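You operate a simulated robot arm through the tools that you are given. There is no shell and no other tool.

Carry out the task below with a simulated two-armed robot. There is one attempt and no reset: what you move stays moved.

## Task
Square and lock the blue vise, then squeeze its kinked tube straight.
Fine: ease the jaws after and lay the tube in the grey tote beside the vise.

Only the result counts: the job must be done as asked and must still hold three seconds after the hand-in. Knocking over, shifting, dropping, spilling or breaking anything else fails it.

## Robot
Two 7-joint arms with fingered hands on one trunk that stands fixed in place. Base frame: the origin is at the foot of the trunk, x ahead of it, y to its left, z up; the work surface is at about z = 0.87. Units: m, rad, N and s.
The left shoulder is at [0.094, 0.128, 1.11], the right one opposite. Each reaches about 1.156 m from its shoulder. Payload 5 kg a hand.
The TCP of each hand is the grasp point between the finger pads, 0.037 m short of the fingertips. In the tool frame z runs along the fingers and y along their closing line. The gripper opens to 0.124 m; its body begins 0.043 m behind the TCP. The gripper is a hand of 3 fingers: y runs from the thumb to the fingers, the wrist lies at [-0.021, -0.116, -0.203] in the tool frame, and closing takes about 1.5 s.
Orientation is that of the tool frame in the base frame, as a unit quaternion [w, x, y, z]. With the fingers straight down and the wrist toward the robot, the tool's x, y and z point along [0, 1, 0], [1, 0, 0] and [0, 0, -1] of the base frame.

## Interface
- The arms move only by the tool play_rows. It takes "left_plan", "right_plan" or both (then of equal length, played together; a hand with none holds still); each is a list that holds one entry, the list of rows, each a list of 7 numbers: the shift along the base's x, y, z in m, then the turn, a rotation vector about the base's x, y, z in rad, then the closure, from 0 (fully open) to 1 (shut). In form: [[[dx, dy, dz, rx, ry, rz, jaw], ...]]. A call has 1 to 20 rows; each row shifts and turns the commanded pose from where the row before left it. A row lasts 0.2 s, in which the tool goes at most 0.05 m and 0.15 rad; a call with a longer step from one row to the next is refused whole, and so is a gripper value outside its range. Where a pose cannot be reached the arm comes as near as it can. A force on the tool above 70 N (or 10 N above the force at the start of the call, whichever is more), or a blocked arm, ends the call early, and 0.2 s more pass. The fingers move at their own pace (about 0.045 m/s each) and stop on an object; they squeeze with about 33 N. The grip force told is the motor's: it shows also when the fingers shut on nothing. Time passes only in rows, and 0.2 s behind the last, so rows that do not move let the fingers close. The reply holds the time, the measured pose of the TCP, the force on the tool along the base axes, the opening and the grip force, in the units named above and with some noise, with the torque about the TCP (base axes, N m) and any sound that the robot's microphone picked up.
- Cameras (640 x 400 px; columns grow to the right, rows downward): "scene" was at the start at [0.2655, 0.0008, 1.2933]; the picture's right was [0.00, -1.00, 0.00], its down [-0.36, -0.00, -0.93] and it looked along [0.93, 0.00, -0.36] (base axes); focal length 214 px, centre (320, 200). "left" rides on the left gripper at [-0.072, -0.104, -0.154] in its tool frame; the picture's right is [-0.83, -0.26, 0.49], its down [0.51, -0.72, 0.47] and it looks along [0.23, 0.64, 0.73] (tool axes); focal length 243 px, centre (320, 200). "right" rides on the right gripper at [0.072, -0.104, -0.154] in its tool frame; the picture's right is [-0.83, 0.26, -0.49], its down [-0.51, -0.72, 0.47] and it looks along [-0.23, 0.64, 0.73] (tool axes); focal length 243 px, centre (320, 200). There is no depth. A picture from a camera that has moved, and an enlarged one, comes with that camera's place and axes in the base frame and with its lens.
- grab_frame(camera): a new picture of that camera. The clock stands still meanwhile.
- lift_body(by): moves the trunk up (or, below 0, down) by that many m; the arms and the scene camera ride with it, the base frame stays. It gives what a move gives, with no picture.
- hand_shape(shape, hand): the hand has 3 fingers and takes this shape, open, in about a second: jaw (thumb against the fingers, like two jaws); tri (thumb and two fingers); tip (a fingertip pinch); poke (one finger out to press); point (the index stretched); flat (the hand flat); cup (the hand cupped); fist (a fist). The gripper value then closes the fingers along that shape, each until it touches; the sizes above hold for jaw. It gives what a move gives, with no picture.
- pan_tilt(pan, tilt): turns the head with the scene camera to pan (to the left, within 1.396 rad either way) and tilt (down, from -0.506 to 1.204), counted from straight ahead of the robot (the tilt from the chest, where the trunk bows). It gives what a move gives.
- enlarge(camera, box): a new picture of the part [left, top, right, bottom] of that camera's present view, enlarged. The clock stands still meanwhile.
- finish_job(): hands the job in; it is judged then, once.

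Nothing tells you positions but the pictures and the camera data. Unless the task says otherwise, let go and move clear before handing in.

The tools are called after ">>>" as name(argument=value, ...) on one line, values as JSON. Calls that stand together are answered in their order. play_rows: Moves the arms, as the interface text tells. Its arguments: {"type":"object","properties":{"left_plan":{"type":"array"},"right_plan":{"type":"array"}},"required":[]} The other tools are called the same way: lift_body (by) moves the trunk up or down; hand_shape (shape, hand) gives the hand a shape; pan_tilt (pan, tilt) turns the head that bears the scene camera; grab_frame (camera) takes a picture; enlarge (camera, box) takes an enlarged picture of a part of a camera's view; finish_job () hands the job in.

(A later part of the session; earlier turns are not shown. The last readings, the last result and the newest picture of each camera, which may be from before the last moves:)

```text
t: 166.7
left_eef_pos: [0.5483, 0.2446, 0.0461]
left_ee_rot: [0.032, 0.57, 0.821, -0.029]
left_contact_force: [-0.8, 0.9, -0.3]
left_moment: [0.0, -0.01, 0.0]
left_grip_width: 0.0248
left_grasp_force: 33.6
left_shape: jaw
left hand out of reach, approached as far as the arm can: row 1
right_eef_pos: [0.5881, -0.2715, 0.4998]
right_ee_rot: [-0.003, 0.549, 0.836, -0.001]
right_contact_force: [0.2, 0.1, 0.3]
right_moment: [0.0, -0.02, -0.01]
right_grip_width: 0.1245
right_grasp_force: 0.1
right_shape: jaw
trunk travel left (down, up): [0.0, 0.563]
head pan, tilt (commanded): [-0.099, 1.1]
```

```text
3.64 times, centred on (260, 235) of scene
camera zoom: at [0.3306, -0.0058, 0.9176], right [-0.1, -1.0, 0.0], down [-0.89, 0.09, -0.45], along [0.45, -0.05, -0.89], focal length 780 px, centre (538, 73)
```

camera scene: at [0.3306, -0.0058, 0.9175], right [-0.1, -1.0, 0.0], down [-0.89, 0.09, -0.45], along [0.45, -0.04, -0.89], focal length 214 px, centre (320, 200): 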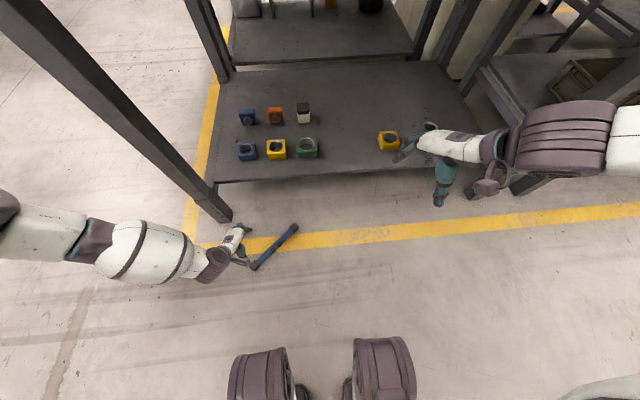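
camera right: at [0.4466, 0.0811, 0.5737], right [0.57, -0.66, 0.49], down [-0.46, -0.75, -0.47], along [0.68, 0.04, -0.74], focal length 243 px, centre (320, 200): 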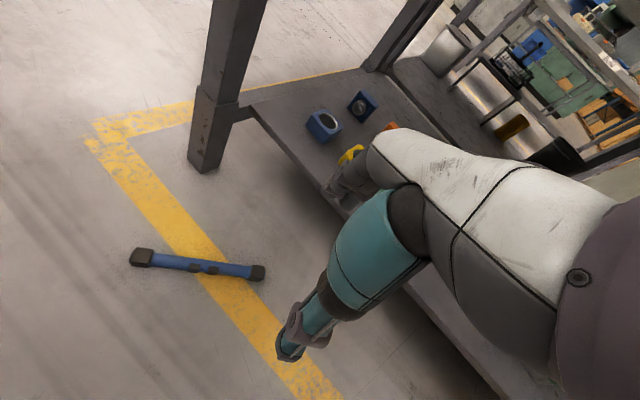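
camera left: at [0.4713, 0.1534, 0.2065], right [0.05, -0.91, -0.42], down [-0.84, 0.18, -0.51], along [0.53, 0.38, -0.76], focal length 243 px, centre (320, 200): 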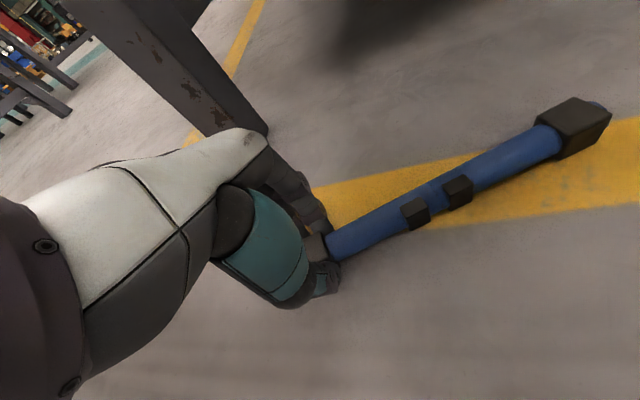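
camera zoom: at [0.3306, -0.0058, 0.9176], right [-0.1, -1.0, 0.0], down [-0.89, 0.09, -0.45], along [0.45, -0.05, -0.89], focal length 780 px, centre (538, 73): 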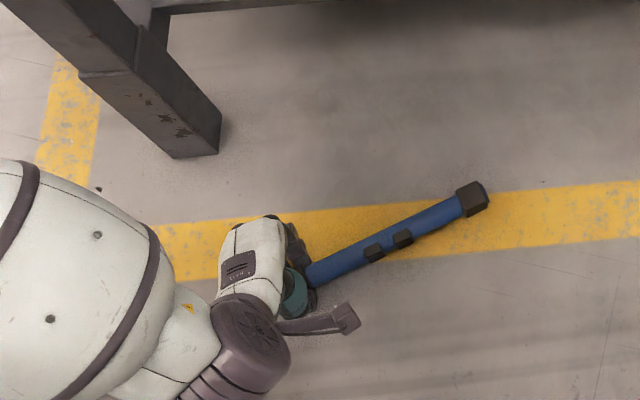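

>>> play_rows(left_plan=[[[0, 0, 0.006, 0, 0, 0, 1], [0, 0, 0.008, 0, 0, 0, 1], [0, 0, 0.01, 0, 0, 0, 1], [0, 0, 0.012, 0, 0, 0, 1]]])

>>> grab_frame(camera="left")

>>> enlarge(camera="scene", box=[180, 180, 340, 290])

```text
t: 167.7
left_eef_pos: [0.5454, 0.2458, 0.0831]
left_ee_rot: [0.033, 0.569, 0.821, -0.027]
left_contact_force: [-0.5, 0.4, -1.7]
left_moment: [0.21, 0.08, -0.01]
left_grip_width: 0.0245
left_grasp_force: 32.7
left_shape: jaw
right_eef_pos: [0.5884, -0.2718, 0.4983]
right_ee_rot: [-0.003, 0.549, 0.836, -0.001]
right_contact_force: [0.4, -0.3, -0.2]
right_moment: [-0.01, 0.0, 0.01]
right_grip_width: 0.124
right_grasp_force: 0.0
right_shape: jaw
trunk travel left (down, up): [0.0, 0.563]
head pan, tilt (commanded): [-0.099, 1.1]
```

```text
taken
camera left: at [0.4702, 0.153, 0.243], right [0.06, -0.91, -0.42], down [-0.84, 0.18, -0.51], along [0.54, 0.38, -0.75], focal length 243 px, centre (320, 200)
```

left: 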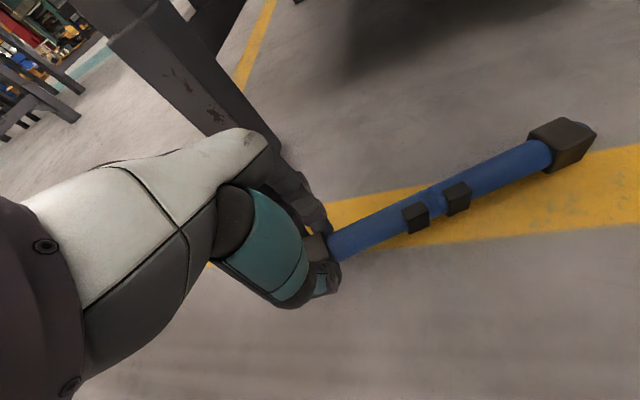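

```text
3.64 times, centred on (260, 235) of scene
camera zoom: at [0.3306, -0.0058, 0.9176], right [-0.1, -0.99, 0.0], down [-0.89, 0.09, -0.45], along [0.45, -0.05, -0.89], focal length 780 px, centre (538, 73)
```

zoom: 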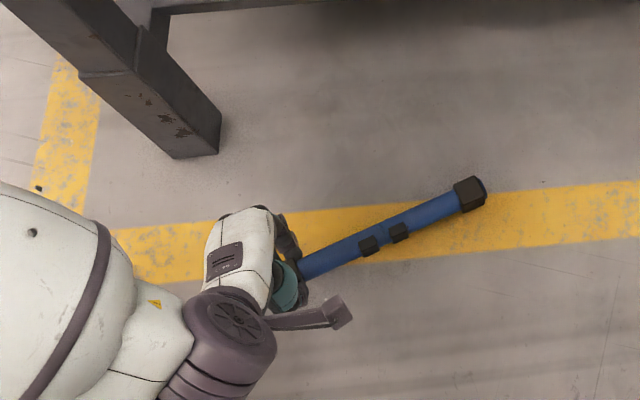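

The collar grip holds: the tube is off the floor, carried level by the left hand (about 0.2 kg). I'll raise it further, drawing slightly back from the bench, and move the right hand away to the right.

>>> play_rows(left_plan=[[[-0.002, 0, 0.015, 0, 0, 0, 1], [-0.002, 0, 0.02, 0, 0, 0, 1], [-0.003, 0, 0.02, 0, 0, 0, 1], [-0.003, 0, 0.02, 0, 0, 0, 1], [-0.003, 0, 0.02, 0, 0, 0, 1], [-0.003, 0, 0.02, 0, 0, 0, 1], [-0.003, 0, 0.02, 0, 0, 0, 1], [-0.003, 0, 0.02, 0, 0, 0, 1]]], right_plan=[[[-0.005, -0.02, 0, 0, 0, 0, 0.3], [-0.005, -0.02, 0, 0, 0, 0, 0.6], [-0.005, -0.02, 0, 0, 0, 0, 0.8], [-0.005, -0.02, 0, 0, 0, 0, 0.8], [-0.005, -0.02, 0, 0, 0, 0, 0.8], [-0.005, -0.02, 0, 0, 0, 0, 0.8], [-0.005, -0.02, 0, 0, 0, 0, 0.8], [-0.005, -0.02, 0, 0, 0, 0, 0.8]]])

>>> grab_frame(camera="left")

>>> grab_frame(camera="scene")

```text
t: 169.5
left_eef_pos: [0.5246, 0.2459, 0.2371]
left_ee_rot: [0.033, 0.569, 0.821, -0.028]
left_contact_force: [-0.1, -0.9, -2.0]
left_moment: [0.2, 0.08, 0.0]
left_grip_width: 0.0244
left_grasp_force: 33.1
left_shape: jaw
right_eef_pos: [0.5478, -0.4318, 0.5001]
right_ee_rot: [-0.004, 0.549, 0.836, -0.001]
right_contact_force: [0.5, 0.4, -1.2]
right_moment: [0.02, 0.0, 0.01]
right_grip_width: 0.025
right_grasp_force: 0.0
right_shape: jaw
trunk travel left (down, up): [0.0, 0.563]
head pan, tilt (commanded): [-0.099, 1.1]
```

```text
taken
camera left: at [0.4486, 0.1531, 0.3972], right [0.06, -0.91, -0.42], down [-0.84, 0.18, -0.51], along [0.54, 0.38, -0.75], focal length 243 px, centre (320, 200)
```

left: 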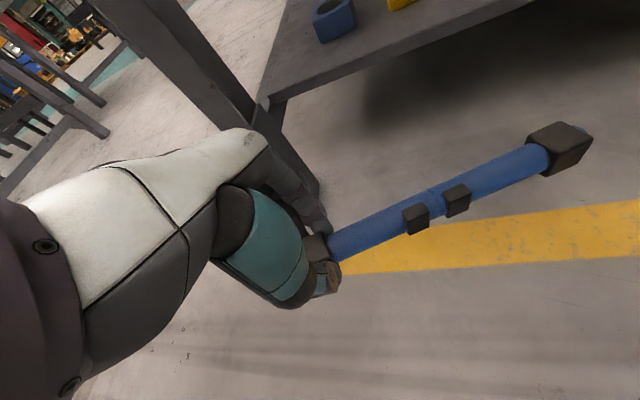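

```text
taken
camera scene: at [0.3306, -0.0059, 0.9176], right [-0.1, -1.0, 0.0], down [-0.89, 0.09, -0.45], along [0.45, -0.04, -0.89], focal length 214 px, centre (320, 200)
```

scene: 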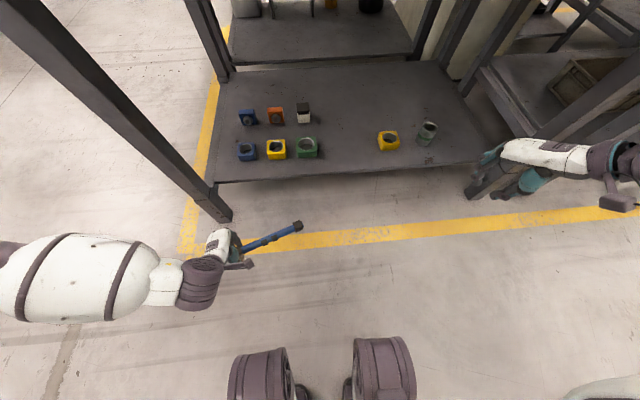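

>>> lift_body(by=0.15)

>>> lift_body(by=0.15)

>>> grab_frame(camera="left")

>>> grab_frame(camera="scene")

```text
t: 171.3
left_eef_pos: [0.5241, 0.2443, 0.3856]
left_ee_rot: [0.033, 0.569, 0.821, -0.028]
left_contact_force: [0.3, -0.9, -1.4]
left_moment: [0.2, 0.06, 0.03]
left_grip_width: 0.0244
left_grasp_force: 33.5
left_shape: jaw
right_eef_pos: [0.5473, -0.4323, 0.6481]
right_ee_rot: [-0.004, 0.549, 0.836, -0.002]
right_contact_force: [-0.2, 0.1, -0.6]
right_moment: [0.01, 0.04, 0.01]
right_grip_width: 0.0253
right_grasp_force: 0.0
right_shape: jaw
trunk travel left (down, up): [-0.15, 0.413]
head pan, tilt (commanded): [-0.099, 1.1]
```

```text
t: 173.0
left_eef_pos: [0.5243, 0.2457, 0.5343]
left_ee_rot: [0.033, 0.569, 0.821, -0.028]
left_contact_force: [0.0, 0.6, -1.6]
left_moment: [0.19, 0.08, 0.0]
left_grip_width: 0.0246
left_grasp_force: 33.0
left_shape: jaw
right_eef_pos: [0.5477, -0.4322, 0.7978]
right_ee_rot: [-0.004, 0.549, 0.836, -0.001]
right_contact_force: [1.1, 0.6, -0.6]
right_moment: [0.0, 0.01, 0.0]
right_grip_width: 0.0248
right_grasp_force: 0.1
right_shape: jaw
trunk travel left (down, up): [-0.3, 0.263]
head pan, tilt (commanded): [-0.099, 1.1]
```

```text
taken
camera left: at [0.4486, 0.153, 0.6965], right [0.06, -0.91, -0.42], down [-0.84, 0.18, -0.51], along [0.53, 0.38, -0.75], focal length 243 px, centre (320, 200)
```

left: 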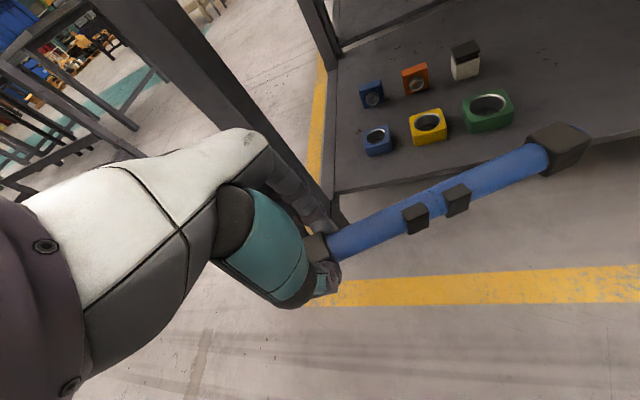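

```text
taken
camera scene: at [0.2357, -0.0058, 1.2335], right [-0.1, -1.0, 0.0], down [-0.89, 0.09, -0.45], along [0.45, -0.05, -0.89], focal length 214 px, centre (320, 200)
```

scene: 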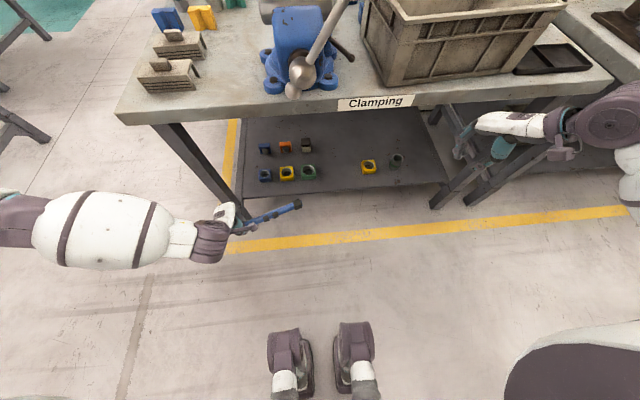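

>>> play_rows(left_plan=[[[-0.005, 0.02, 0, 0, 0, 0, 1], [-0.01, 0.03, 0, 0, 0, 0, 1], [-0.01, 0.035, 0.01, 0, 0, 0, 1], [-0.01, 0.03, 0.02, 0, 0, 0, 1], [0, 0.01, 0.035, 0, 0, 0, 1], [0, 0, 0.04, 0, 0, 0, 1], [0, 0, 0.04, 0, 0, 0, 1], [0, 0, 0.04, 0, 0, 0, 1], [0, 0, 0.04, 0, 0, 0, 1], [0, 0, 0.04, 0, 0, 0, 1], [0, 0, 0.04, 0, 0, 0, 1], [0, 0, 0.04, 0, 0, 0, 1]]])

>>> grab_frame(camera="left")

>>> grab_frame(camera="scene")

```text
t: 175.6
left_eef_pos: [0.5227, 0.3893, 0.8681]
left_ee_rot: [0.031, 0.569, 0.821, -0.029]
left_contact_force: [0.7, 0.3, -2.2]
left_moment: [0.24, 0.1, 0.01]
left_grip_width: 0.0243
left_grasp_force: 32.8
left_shape: jaw
left hand out of reach, approached as far as the arm can: row 9, 10, 11, 12
right_eef_pos: [0.549, -0.4315, 0.7982]
right_ee_rot: [-0.004, 0.55, 0.835, -0.001]
right_contact_force: [0.2, -0.4, 0.2]
right_moment: [0.03, 0.01, 0.0]
right_grip_width: 0.0249
right_grasp_force: 0.0
right_shape: jaw
trunk travel left (down, up): [-0.3, 0.263]
head pan, tilt (commanded): [-0.099, 1.1]
```

```text
taken
camera left: at [0.4472, 0.2966, 1.0296], right [0.05, -0.91, -0.42], down [-0.84, 0.18, -0.51], along [0.53, 0.38, -0.76], focal length 243 px, centre (320, 200)
```

left: 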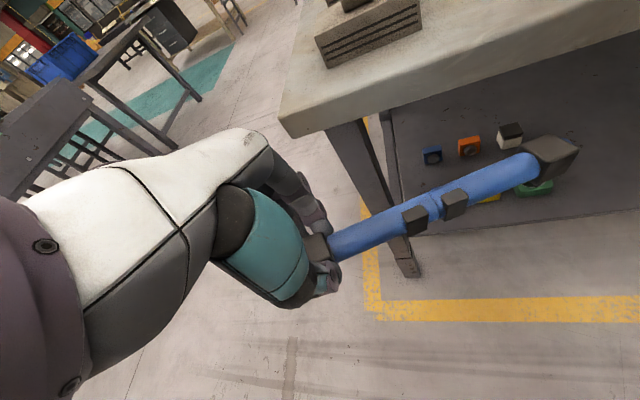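

```text
taken
camera scene: at [0.2355, -0.0061, 1.2336], right [-0.1, -1.0, 0.0], down [-0.89, 0.09, -0.45], along [0.45, -0.04, -0.89], focal length 214 px, centre (320, 200)
```

scene: 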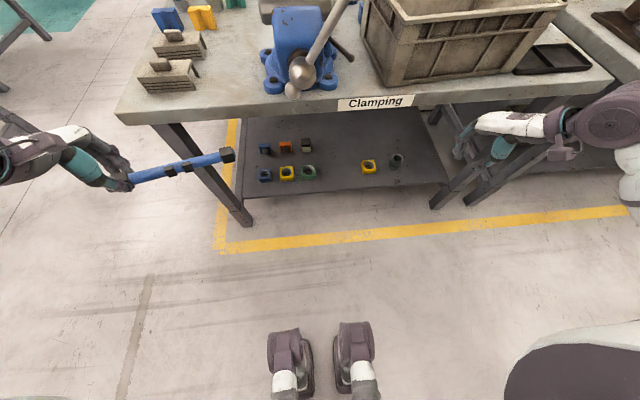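

>>> play_rows(left_plan=[[[0.003, 0, 0.035, 0, 0, 0, 1], [0.003, 0, 0.04, 0, 0, 0, 1], [0.003, 0, 0.04, 0, 0, 0, 1], [0.003, 0, 0.04, 0, 0, 0, 1], [0.003, 0, 0.04, 0, 0, 0, 1], [0.003, 0, 0.04, 0, 0, 0, 1], [0.003, 0, 0.04, 0, 0, 0, 1], [0.003, 0, 0.04, 0, 0, 0, 1], [0.003, 0, 0.04, 0, 0, 0, 1], [0.003, 0, 0.04, 0, 0, 0, 1]]])

>>> pan_tilt(pan=0.0, tilt=0.5)

>>> grab_frame(camera="scene")

>>> grab_frame(camera="left")

```text
t: 177.8
left_eef_pos: [0.5524, 0.3885, 1.2655]
left_ee_rot: [0.032, 0.569, 0.821, -0.028]
left_contact_force: [-0.6, -0.5, -2.0]
left_moment: [0.25, 0.06, -0.04]
left_grip_width: 0.0247
left_grasp_force: 32.8
left_shape: jaw
right_eef_pos: [0.548, -0.4335, 0.7983]
right_ee_rot: [-0.002, 0.549, 0.836, 0.001]
right_contact_force: [-0.1, -0.5, -0.8]
right_moment: [0.01, 0.0, 0.03]
right_grip_width: 0.0252
right_grasp_force: 0.1
right_shape: jaw
trunk travel left (down, up): [-0.3, 0.263]
head pan, tilt (commanded): [-0.099, 1.1]
```

```text
t: 178.8
left_eef_pos: [0.5523, 0.39, 1.2642]
left_ee_rot: [0.032, 0.569, 0.821, -0.028]
left_contact_force: [-0.4, -0.8, -2.5]
left_moment: [0.17, 0.08, 0.01]
left_grip_width: 0.0245
left_grasp_force: 32.9
left_shape: jaw
right_eef_pos: [0.5473, -0.4318, 0.7973]
right_ee_rot: [-0.004, 0.549, 0.836, -0.001]
right_contact_force: [0.6, -0.6, -0.1]
right_moment: [0.02, 0.01, -0.02]
right_grip_width: 0.0251
right_grasp_force: 0.0
right_shape: jaw
trunk travel left (down, up): [-0.3, 0.263]
head pan, tilt (commanded): [0.0, 0.499]
```

```text
taken
camera scene: at [0.2635, 0.0003, 1.2813], right [0.0, -1.0, 0.0], down [-0.48, 0.0, -0.88], along [0.88, 0.0, -0.48], focal length 214 px, centre (320, 200)
```

scene: 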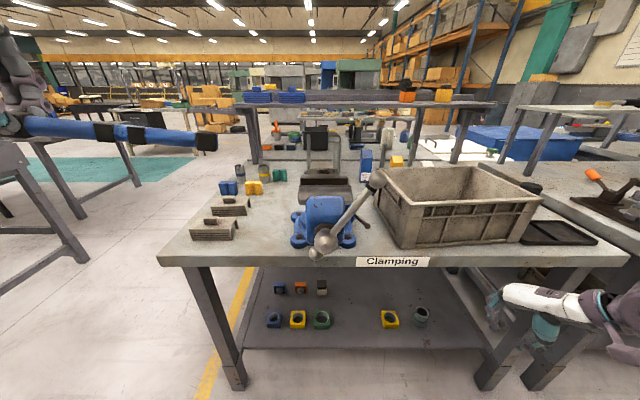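

```text
taken
camera left: at [0.4778, 0.2977, 1.4245], right [0.06, -0.91, -0.42], down [-0.84, 0.18, -0.51], along [0.54, 0.38, -0.75], focal length 243 px, centre (320, 200)
```

left: 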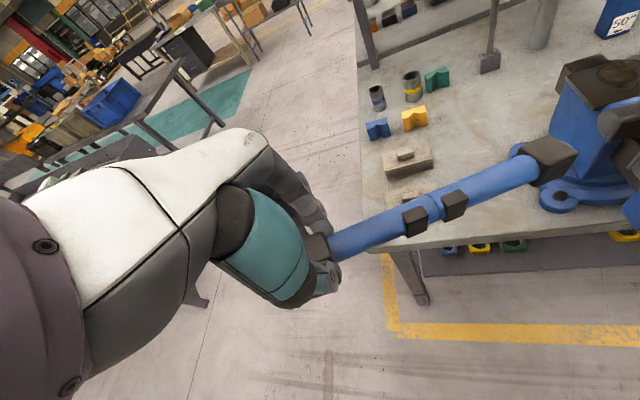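

Tube is up at 1.25 m, held level. Now I'll carry it over the bench: first forward and rotate it to lie along y, keeping well above the vise handle.

>>> play_rows(left_plan=[[[0.01, -0.005, 0, 0, 0, -0.03, 1], [0.025, -0.01, 0, 0, 0, -0.06, 1], [0.035, -0.015, 0, 0, 0, -0.06, 1], [0.035, -0.015, 0, 0, 0, -0.06, 1], [0.035, -0.02, 0, 0, 0, -0.06, 1], [0.03, -0.025, 0, 0, 0, -0.06, 1], [0.02, -0.03, 0, 0, 0, -0.03, 1], [0.01, -0.035, 0, 0, 0, 0, 1], [0.01, -0.035, 0, 0, 0, 0, 1], [0.01, -0.035, 0, 0, 0, 0, 1]]])

>>> grab_frame(camera="scene")

>>> grab_frame(camera="left")

```text
t: 181.0
left_eef_pos: [0.7742, 0.1616, 1.2658]
left_ee_rot: [0.027, 0.707, 0.706, -0.033]
left_contact_force: [0.2, -0.9, -1.4]
left_moment: [0.25, 0.04, -0.04]
left_grip_width: 0.0242
left_grasp_force: 32.7
left_shape: jaw
right_eef_pos: [0.5489, -0.4326, 0.7969]
right_ee_rot: [-0.005, 0.549, 0.836, 0.0]
right_contact_force: [0.3, -1.5, -0.2]
right_moment: [0.03, -0.02, -0.02]
right_grip_width: 0.025
right_grasp_force: 0.0
right_shape: jaw
trunk travel left (down, up): [-0.3, 0.263]
head pan, tilt (commanded): [0.0, 0.499]
```

```text
taken
camera scene: at [0.2644, -0.0012, 1.2811], right [0.0, -1.0, 0.0], down [-0.48, 0.0, -0.88], along [0.88, 0.0, -0.48], focal length 214 px, centre (320, 200)
```

scene: 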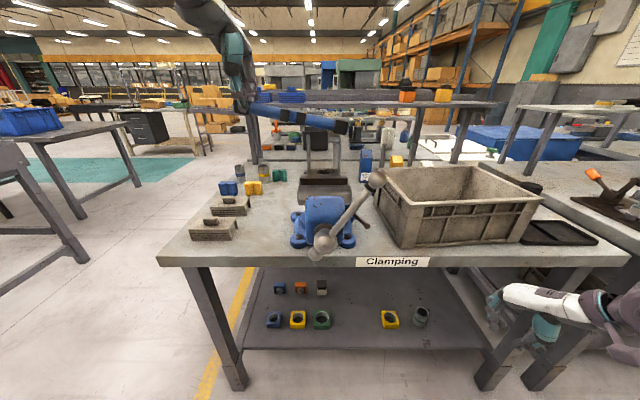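

```text
taken
camera left: at [0.6722, 0.1025, 1.4256], right [-0.27, -0.87, -0.42], down [-0.73, 0.47, -0.51], along [0.63, 0.17, -0.75], focal length 243 px, centre (320, 200)
```

left: 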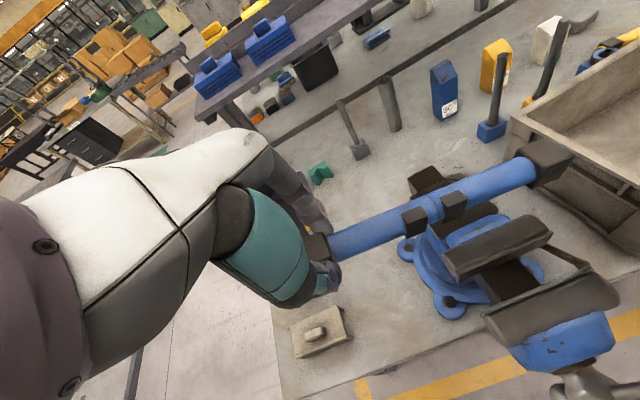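

>>> enlarge(camera="left", box=[290, 130, 590, 290])

>>> enlarge(camera="scene", box=[230, 85, 370, 150])

>>> enlarge(camera="scene", box=[270, 160, 410, 260])

```text
2.13 times, centred on (440, 210) of left
camera zoom: at [0.6722, 0.1025, 1.4256], right [-0.27, -0.87, -0.42], down [-0.73, 0.47, -0.51], along [0.63, 0.17, -0.75], focal length 518 px, centre (64, 179)
```

zoom: 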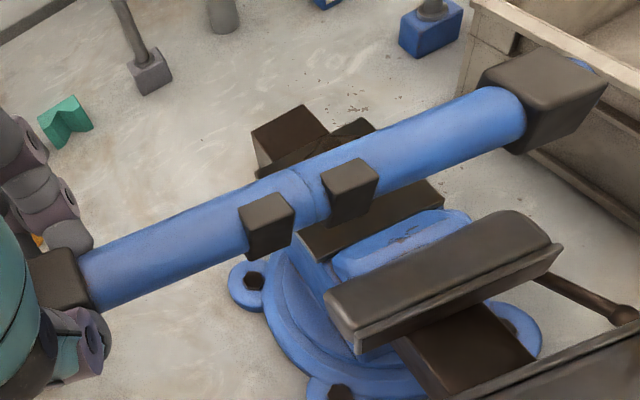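

```text
4.57 times, centred on (300, 118) of scene
camera zoom: at [0.2644, -0.0012, 1.2811], right [0.0, -1.0, 0.0], down [-0.48, 0.0, -0.88], along [0.88, 0.0, -0.48], focal length 980 px, centre (411, 577)
```

zoom: 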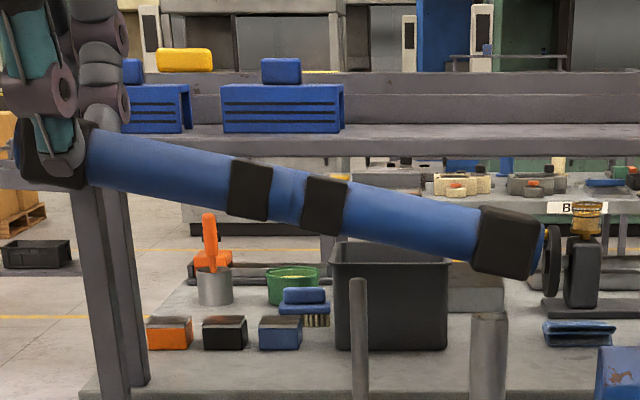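

```text
4.00 times, centred on (340, 210) of scene
camera zoom: at [0.2644, -0.0012, 1.2811], right [0.0, -1.0, 0.0], down [-0.48, 0.0, -0.88], along [0.88, 0.0, -0.48], focal length 858 px, centre (240, 160)
```

zoom: 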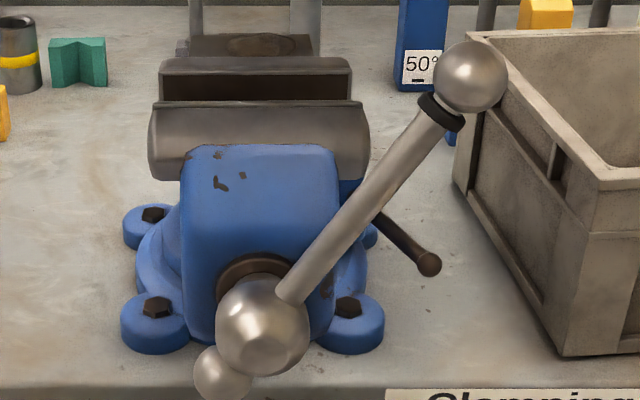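

The tube looks straight, and the vise remains square with its lever locked. I'll carry the tube on over the tote.

>>> play_rows(left_plan=[[[0.004, -0.03, 0, 0, 0, 0, 1], [0.007, -0.038, 0, 0, 0, 0, 1], [0.007, -0.038, 0, 0, 0, 0.01, 1], [0.007, -0.038, 0, 0, 0, 0.015, 1], [0.007, -0.038, 0, 0, 0, 0.015, 1], [0.007, -0.038, 0, 0, 0, 0.015, 1], [0.007, -0.038, 0, 0, 0, 0.015, 1], [0.007, -0.038, 0, 0, 0, 0.015, 1], [0.007, -0.038, 0, 0, 0, 0.015, 1], [0.007, -0.038, 0, 0, 0, 0.015, 1], [0.007, -0.038, 0, 0, 0, 0, 1], [0.004, -0.03, 0, 0, 0, 0, 1], [0.002, -0.02, 0, 0, 0, 0, 1]]])

>>> pan_tilt(pan=-0.4, tilt=0.5)

>>> grab_frame(camera="scene")

>>> grab_frame(camera="left")

```text
t: 183.8
left_eef_pos: [0.7909, 0.057, 1.2588]
left_ee_rot: [0.029, 0.672, 0.739, -0.032]
left_contact_force: [0.3, -0.3, -1.6]
left_moment: [0.2, 0.05, 0.0]
left_grip_width: 0.0244
left_grasp_force: 33.0
left_shape: jaw
left hand out of reach, approached as far as the arm can: row 4, 5, 6, 7, 8, 9, 10, 11, 12, 13
right_eef_pos: [0.5477, -0.4309, 0.7991]
right_ee_rot: [-0.003, 0.549, 0.836, 0.0]
right_contact_force: [0.4, -0.2, 0.2]
right_moment: [0.01, -0.01, 0.0]
right_grip_width: 0.0251
right_grasp_force: 0.0
right_shape: jaw
trunk travel left (down, up): [-0.3, 0.263]
head pan, tilt (commanded): [0.0, 0.499]
```

```text
t: 184.7
left_eef_pos: [0.7903, 0.0566, 1.2599]
left_ee_rot: [0.028, 0.671, 0.74, -0.032]
left_contact_force: [0.1, 0.2, -1.8]
left_moment: [0.17, 0.0, 0.02]
left_grip_width: 0.0241
left_grasp_force: 33.3
left_shape: jaw
right_eef_pos: [0.5488, -0.4318, 0.7991]
right_ee_rot: [-0.004, 0.55, 0.835, 0.0]
right_contact_force: [0.3, 0.4, -0.1]
right_moment: [0.06, -0.01, 0.02]
right_grip_width: 0.025
right_grasp_force: 0.0
right_shape: jaw
trunk travel left (down, up): [-0.3, 0.263]
head pan, tilt (commanded): [-0.4, 0.499]
```

```text
taken
camera scene: at [0.2565, -0.0349, 1.2813], right [-0.39, -0.92, 0.0], down [-0.44, 0.19, -0.88], along [0.81, -0.34, -0.48], focal length 214 px, centre (320, 200)
```

scene: 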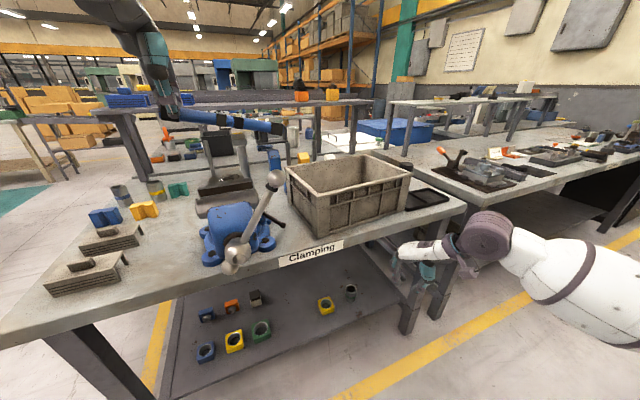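

```text
taken
camera left: at [0.6952, -0.0126, 1.4195], right [-0.18, -0.89, -0.42], down [-0.77, 0.39, -0.51], along [0.62, 0.23, -0.75], focal length 243 px, centre (320, 200)
```

left: 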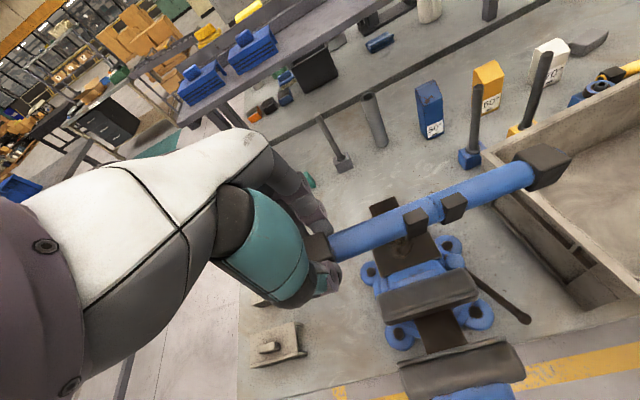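

The left arm can't cross further with the hand upright, so I'll hand the tube over: it's at chest height with its middle near (0.804, -0.05, 1.21). The right hand comes up (opening) and will take it from above near its middle.

>>> play_rows(right_plan=[[[0, 0, 0.045, 0, 0, 0, 0.4], [0, 0, 0.045, 0, 0, 0, 0], [0, 0, 0.045, 0, 0, 0, 0], [0, 0, 0.045, 0, 0, 0, 0], [0, 0, 0.045, 0, 0, -0.07, 0], [0, 0, 0.045, 0, 0, -0.07, 0], [0, 0, 0.045, 0, 0, -0.07, 0], [0.005, 0, 0.045, 0, 0, -0.07, 0], [0.01, 0.01, 0.045, 0, 0, 0, 0], [0.01, 0.015, 0.045, 0, 0, 0, 0], [0.015, 0.02, 0.04, 0, 0, 0, 0], [0.02, 0.02, 0.04, 0, 0, 0, 0], [0.03, 0.03, 0.02, 0, 0, 0, 0]]])

>>> grab_frame(camera="right")

>>> grab_frame(camera="scene")

```text
t: 187.5
left_eef_pos: [0.7918, 0.0584, 1.2588]
left_ee_rot: [0.03, 0.67, 0.741, -0.033]
left_contact_force: [-0.1, 1.1, -2.2]
left_moment: [0.17, 0.07, 0.02]
left_grip_width: 0.0243
left_grasp_force: 32.9
left_shape: jaw
right_eef_pos: [0.6397, -0.333, 1.3469]
right_ee_rot: [-0.004, 0.66, 0.751, -0.002]
right_contact_force: [1.2, 1.1, -0.6]
right_moment: [-0.07, 0.08, -0.02]
right_grip_width: 0.1241
right_grasp_force: 0.1
right_shape: jaw
trunk travel left (down, up): [-0.3, 0.263]
head pan, tilt (commanded): [-0.4, 0.499]
```

```text
taken
camera right: at [0.5285, -0.2751, 1.5029], right [0.37, -0.79, 0.49], down [-0.65, -0.59, -0.47], along [0.66, -0.15, -0.74], focal length 243 px, centre (320, 200)
```

right: 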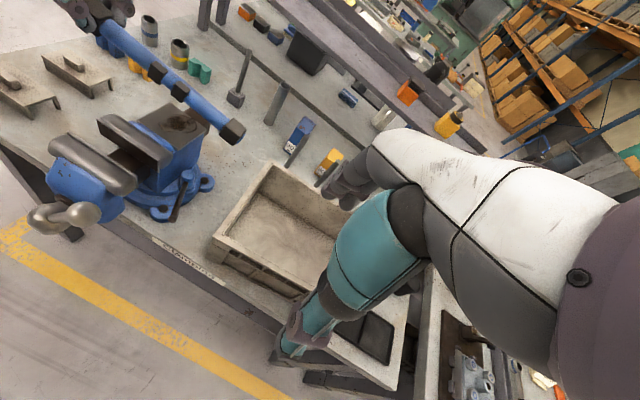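

```text
taken
camera scene: at [0.2582, -0.0328, 1.2809], right [-0.39, -0.92, 0.0], down [-0.44, 0.18, -0.88], along [0.81, -0.34, -0.48], focal length 214 px, centre (320, 200)
```

scene: 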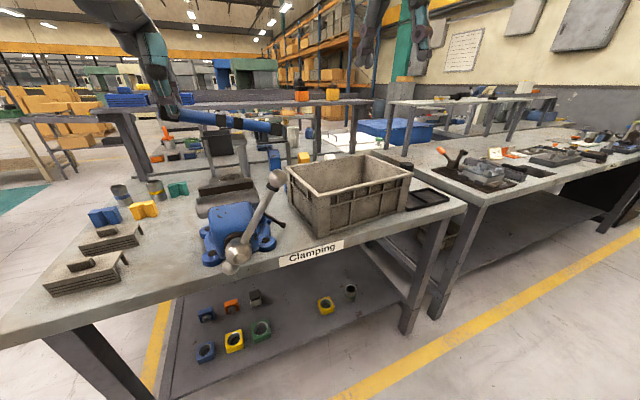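

>>> enlarge(camera="right", box=[50, 0, 270, 160])

>>> enlarge(camera="scene", box=[130, 60, 310, 170])

```text
2.50 times, centred on (160, 80) of right
camera zoom: at [0.5285, -0.2751, 1.5029], right [0.37, -0.79, 0.49], down [-0.65, -0.59, -0.47], along [0.66, -0.15, -0.74], focal length 606 px, centre (720, 500)
```

zoom: 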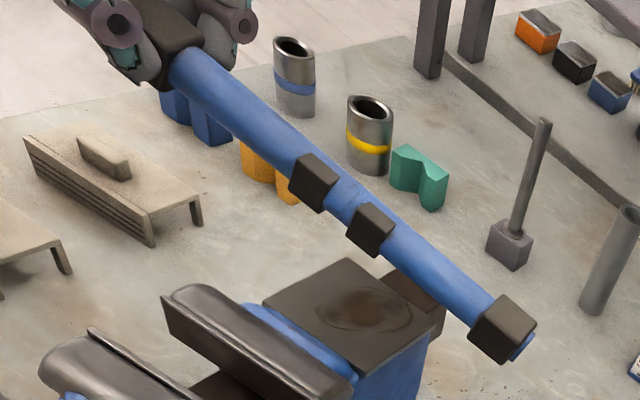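

```text
3.56 times, centred on (220, 115) of scene
camera zoom: at [0.2582, -0.0328, 1.2809], right [-0.39, -0.92, 0.0], down [-0.44, 0.18, -0.88], along [0.81, -0.34, -0.48], focal length 763 px, centre (676, 502)
```

zoom: 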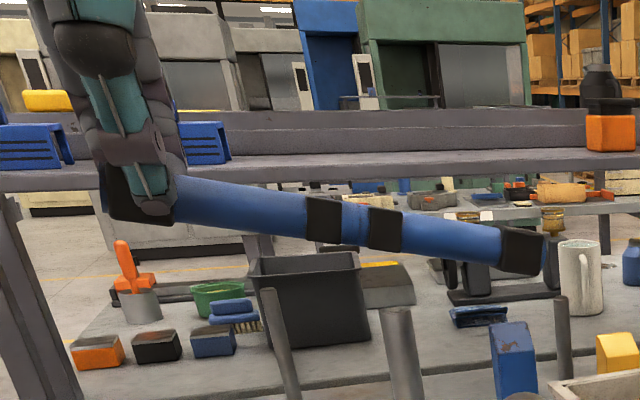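

The tube centre is at (0.806, -0.042, 1.203), drooping ~12° toward its free end. I'll bring the right hand above the stretch between its centre lugs and the free collar (y ≈ -0.095), matching the tilt.

>>> play_rows(right_plan=[[[0.02, 0.026, 0, 0.03, 0, 0, 0], [0.026, 0.032, -0.005, 0.03, 0, 0, 0], [0.026, 0.032, -0.007, 0.03, 0, 0, 0], [0.026, 0.032, -0.007, 0.03, 0, 0, 0], [0.026, 0.032, -0.007, 0.03, 0, 0, 0], [0.026, 0.032, -0.007, 0.03, 0, 0, 0], [0.026, 0.027, -0.007, 0.03, 0, 0, 0]]])

>>> grab_frame(camera="right")

>>> enlarge(camera="scene", box=[130, 20, 330, 170])

```text
t: 189.1
left_eef_pos: [0.7932, 0.0585, 1.2559]
left_ee_rot: [0.028, 0.671, 0.74, -0.033]
left_contact_force: [0.6, 0.5, -2.8]
left_moment: [0.16, 0.07, -0.03]
left_grip_width: 0.024
left_grasp_force: 32.6
left_shape: jaw
right_eef_pos: [0.8178, -0.1224, 1.3079]
right_ee_rot: [-0.074, 0.656, 0.747, 0.077]
right_contact_force: [-0.3, -0.2, 0.0]
right_moment: [-0.01, 0.03, -0.01]
right_grip_width: 0.1236
right_grasp_force: 0.1
right_shape: jaw
trunk travel left (down, up): [-0.3, 0.263]
head pan, tilt (commanded): [-0.4, 0.499]
```

```text
taken
camera right: at [0.7063, -0.0985, 1.4739], right [0.37, -0.88, 0.31], down [-0.65, -0.48, -0.58], along [0.66, 0.01, -0.75], focal length 243 px, centre (320, 200)
```

right: 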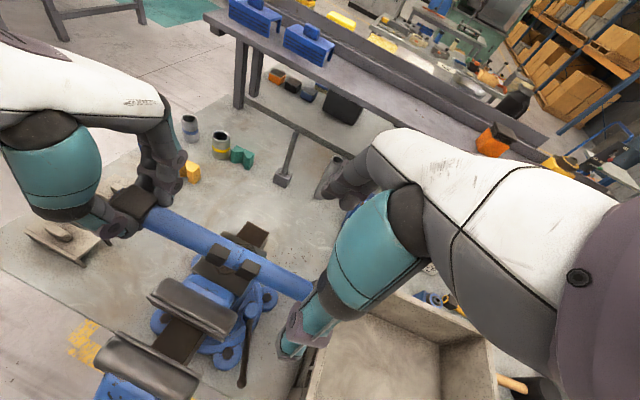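

```text
2.67 times, centred on (230, 95) of scene
camera zoom: at [0.2587, -0.0338, 1.2808], right [-0.39, -0.92, 0.0], down [-0.44, 0.19, -0.88], along [0.81, -0.34, -0.48], focal length 572 px, centre (560, 480)
```

zoom: 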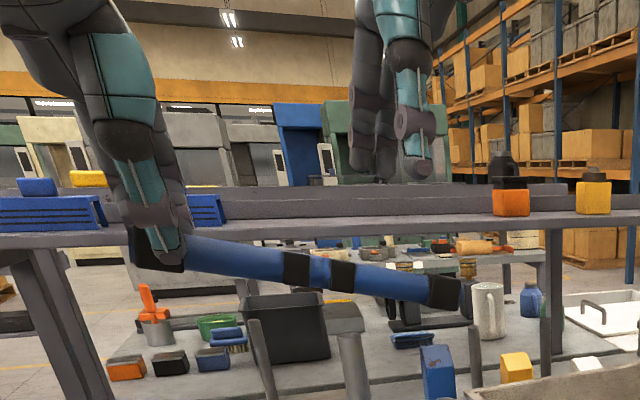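

>>> play_rows(right_plan=[[[-0.001, 0.006, -0.03, 0, 0, 0, 0], [-0.001, 0.007, -0.035, 0, 0, 0, 0], [0, 0.006, -0.03, 0, 0, 0, 0], [0, 0.004, -0.018, 0, 0, 0, 0]]])

>>> grab_frame(camera="right")

>>> enlarge(camera="scene", box=[130, 20, 330, 170])

>>> grab_frame(camera="left")

```text
t: 190.1
left_eef_pos: [0.7919, 0.0572, 1.2589]
left_ee_rot: [0.028, 0.671, 0.741, -0.032]
left_contact_force: [0.2, 0.6, -2.3]
left_moment: [0.19, 0.04, -0.03]
left_grip_width: 0.0241
left_grasp_force: 32.9
left_shape: jaw
right_eef_pos: [0.8131, -0.1004, 1.1944]
right_ee_rot: [-0.072, 0.657, 0.747, 0.078]
right_contact_force: [0.0, 0.5, -0.6]
right_moment: [-0.05, 0.0, -0.03]
right_grip_width: 0.1238
right_grasp_force: 0.1
right_shape: jaw
trunk travel left (down, up): [-0.3, 0.263]
head pan, tilt (commanded): [-0.4, 0.499]
```

```text
taken
camera right: at [0.7011, -0.0769, 1.3589], right [0.37, -0.88, 0.31], down [-0.65, -0.48, -0.58], along [0.66, 0.01, -0.75], focal length 243 px, centre (320, 200)
```

right: 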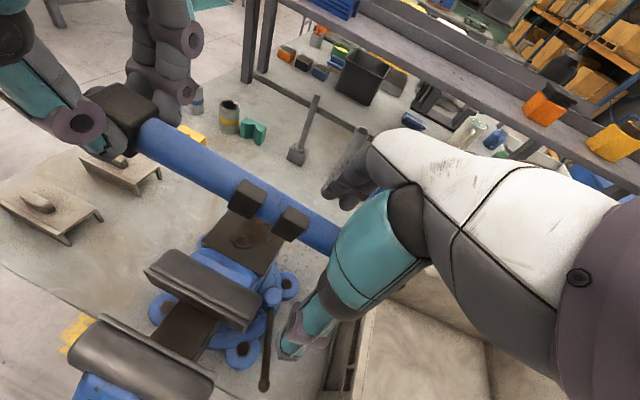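

```text
2.67 times, centred on (230, 95) of scene
camera zoom: at [0.257, -0.0347, 1.2812], right [-0.39, -0.92, 0.0], down [-0.44, 0.19, -0.88], along [0.81, -0.34, -0.48], focal length 572 px, centre (560, 480)
```

zoom: 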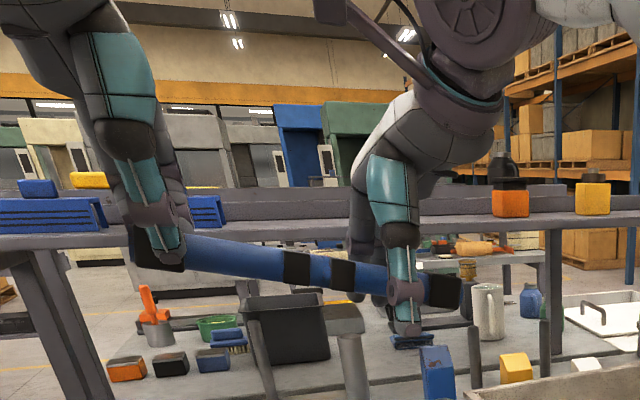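

```text
taken
camera left: at [0.6958, -0.0123, 1.4192], right [-0.18, -0.89, -0.42], down [-0.77, 0.39, -0.51], along [0.61, 0.23, -0.75], focal length 243 px, centre (320, 200)
```

left: 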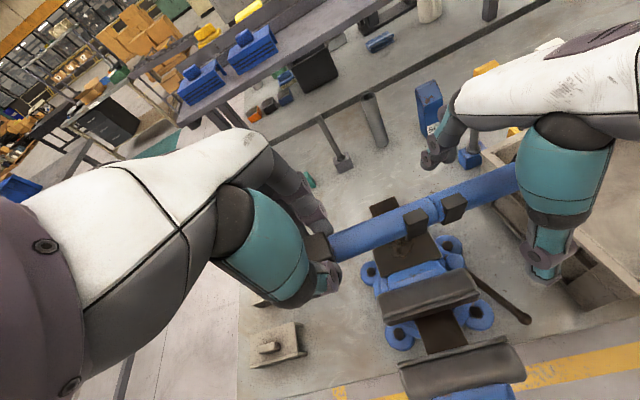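

The right hand straddles the tube cleanly between the lugs and the free collar. Closing it now while the left hand keeps holding.

>>> play_rows(right_plan=[[[0.002, 0, -0.004, 0, 0, 0, 0.3], [0, 0, 0, 0, 0, 0, 0.5], [0, 0, 0, 0, 0, 0, 0.7], [0, 0, 0, 0, 0, 0, 0.85], [0, 0, 0, 0, 0, 0, 1], [0, 0, 0, 0, 0, 0, 1], [0, 0, 0, 0, 0, 0, 1], [0, 0, 0, 0, 0, 0, 1], [0, 0, 0, 0, 0, 0, 1]]], left_plan=[[[0, 0, 0, 0, 0, 0, 1], [0, 0, 0, 0, 0, 0, 1], [0, 0, 0, 0, 0, 0, 1], [0, 0, 0, 0, 0, 0, 1], [0, 0, 0, 0, 0, 0, 1], [0, 0, 0, 0, 0, 0, 1], [0, 0, 0, 0, 0, 0, 1], [0, 0, 0, 0, 0, 0, 1], [0, 0, 0, 0, 0, 0, 1]]])

>>> grab_frame(camera="right")

>>> enlarge(camera="scene", box=[130, 20, 330, 170])

>>> grab_frame(camera="left")

```text
t: 192.1
left_eef_pos: [0.7916, 0.0564, 1.2586]
left_ee_rot: [0.029, 0.671, 0.74, -0.032]
left_contact_force: [1.1, 0.1, -1.6]
left_moment: [0.17, 0.03, 0.11]
left_grip_width: 0.0245
left_grasp_force: 33.5
left_shape: jaw
right_eef_pos: [0.815, -0.0998, 1.1902]
right_ee_rot: [-0.072, 0.656, 0.747, 0.078]
right_contact_force: [0.2, -1.5, 0.2]
right_moment: [0.03, -0.06, -0.02]
right_grip_width: 0.005
right_grasp_force: 33.4
right_shape: jaw
trunk travel left (down, up): [-0.3, 0.263]
head pan, tilt (commanded): [-0.4, 0.499]
```

```text
taken
camera right: at [0.7031, -0.0772, 1.3555], right [0.37, -0.88, 0.31], down [-0.65, -0.48, -0.58], along [0.66, 0.01, -0.75], focal length 243 px, centre (320, 200)
```

right: 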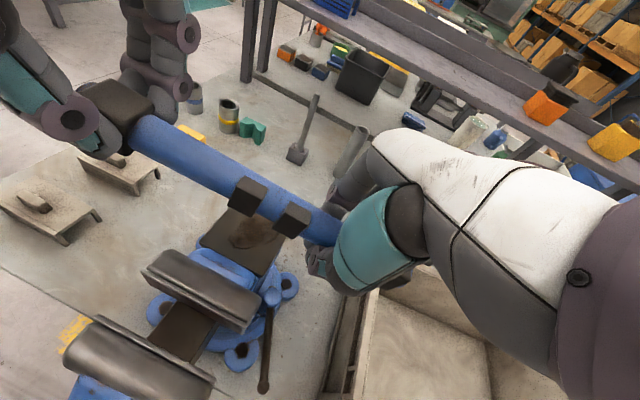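

```text
2.67 times, centred on (230, 95) of scene
camera zoom: at [0.2565, -0.0349, 1.2813], right [-0.39, -0.92, 0.0], down [-0.44, 0.19, -0.88], along [0.81, -0.34, -0.48], focal length 572 px, centre (560, 480)
```

zoom: 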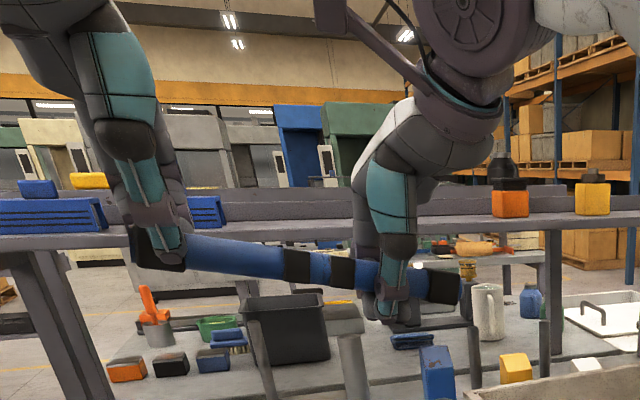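

```text
taken
camera left: at [0.6952, -0.0126, 1.4195], right [-0.18, -0.89, -0.42], down [-0.77, 0.39, -0.51], along [0.62, 0.23, -0.75], focal length 243 px, centre (320, 200)
```

left: 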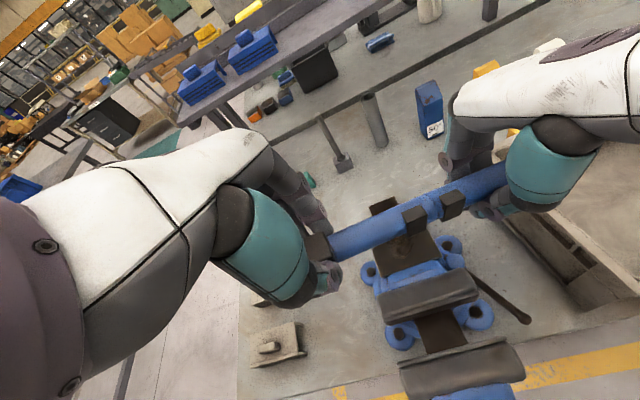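

The right hand has wrapped the tube (33 N). Before letting go on the left, I'll raise both hands together 15 cm so that any swing stays clear of the vise.

>>> play_rows(right_plan=[[[0, 0, 0.015, 0, 0, 0, 1], [0, 0, 0.02, 0, 0, 0, 1], [0, 0, 0.02, 0, 0, 0, 1], [0, 0, 0.02, 0, 0, 0, 1], [0, 0, 0.02, 0, 0, 0, 1], [0, 0, 0.02, 0, 0, 0, 1], [0, 0, 0.02, 0, 0, 0, 1], [0, 0, 0.015, 0, 0, 0, 1]]], left_plan=[[[0, 0, 0.015, 0, 0, 0, 1], [0, 0, 0.02, 0, 0, 0, 1], [0, 0, 0.02, 0, 0, 0, 1], [0, 0, 0.02, 0, 0, 0, 1], [0, 0, 0.02, 0, 0, 0, 1], [0, 0, 0.02, 0, 0, 0, 1], [0, 0, 0.02, 0, 0, 0, 1], [0, 0, 0.015, 0, 0, 0, 1]]])

>>> grab_frame(camera="right")

>>> grab_frame(camera="left")

```text
t: 193.9
left_eef_pos: [0.7953, 0.101, 1.3459]
left_ee_rot: [0.03, 0.667, 0.744, -0.031]
left_contact_force: [-0.2, -27.0, 3.5]
left_moment: [-0.96, -0.06, -0.36]
left_grip_width: 0.0243
left_grasp_force: 33.6
left_shape: jaw
left hand out of reach, approached as far as the arm can: row 1, 2, 3, 4, 5, 6, 7, 8
right_eef_pos: [0.8109, -0.0996, 1.3411]
right_ee_rot: [-0.073, 0.655, 0.748, 0.078]
right_contact_force: [1.1, 25.8, -5.1]
right_moment: [0.0, -0.01, -0.21]
right_grip_width: 0.0038
right_grasp_force: 32.9
right_shape: jaw
trunk travel left (down, up): [-0.3, 0.263]
head pan, tilt (commanded): [-0.4, 0.499]
```

```text
taken
camera right: at [0.7003, -0.0757, 1.5067], right [0.37, -0.88, 0.31], down [-0.65, -0.48, -0.58], along [0.66, 0.01, -0.75], focal length 243 px, centre (320, 200)
```

right: 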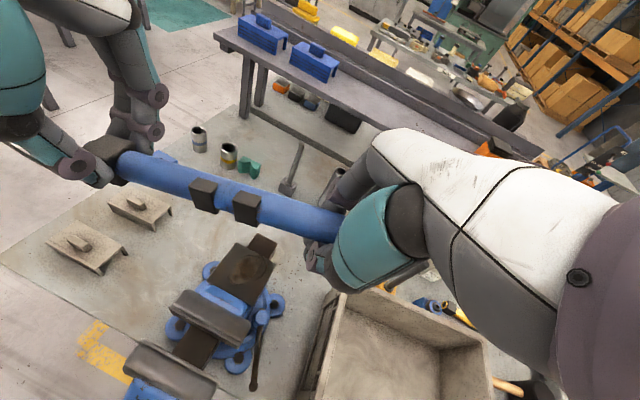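

```text
taken
camera left: at [0.6999, 0.0297, 1.5056], right [-0.17, -0.89, -0.42], down [-0.77, 0.38, -0.51], along [0.61, 0.24, -0.75], focal length 243 px, centre (320, 200)
```

left: 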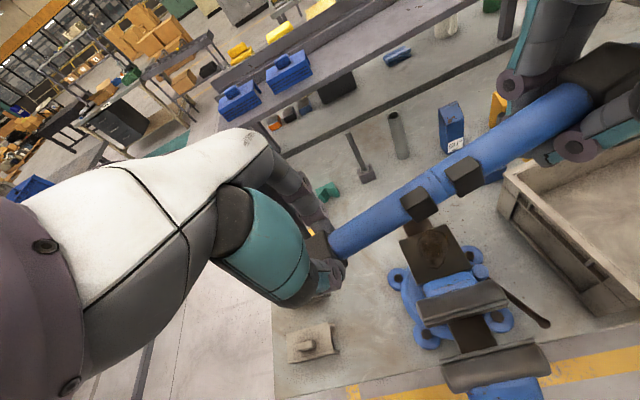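

>>> play_rows(right_plan=[[[0, 0.006, 0, 0, 0, 0, 1], [0, 0.006, 0, 0, 0, 0, 1], [0, 0.004, 0, 0, 0, 0, 1]]])

>>> grab_frame(camera="right")

```text
t: 194.7
left_eef_pos: [0.7972, 0.1035, 1.344]
left_ee_rot: [0.028, 0.664, 0.746, -0.031]
left_contact_force: [-0.6, 5.7, -1.6]
left_moment: [-0.12, 0.04, 0.03]
left_grip_width: 0.024
left_grasp_force: 32.9
left_shape: jaw
right_eef_pos: [0.8151, -0.0849, 1.341]
right_ee_rot: [-0.072, 0.657, 0.746, 0.079]
right_contact_force: [0.0, -5.4, -1.4]
right_moment: [-0.02, -0.02, 0.01]
right_grip_width: 0.0042
right_grasp_force: 33.2
right_shape: jaw
trunk travel left (down, up): [-0.3, 0.263]
head pan, tilt (commanded): [-0.4, 0.499]
```

```text
taken
camera right: at [0.7031, -0.0617, 1.5058], right [0.37, -0.88, 0.31], down [-0.65, -0.48, -0.58], along [0.66, 0.01, -0.75], focal length 243 px, centre (320, 200)
```

right: 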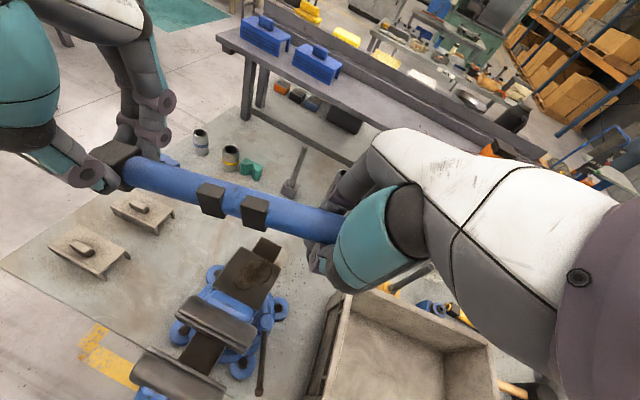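

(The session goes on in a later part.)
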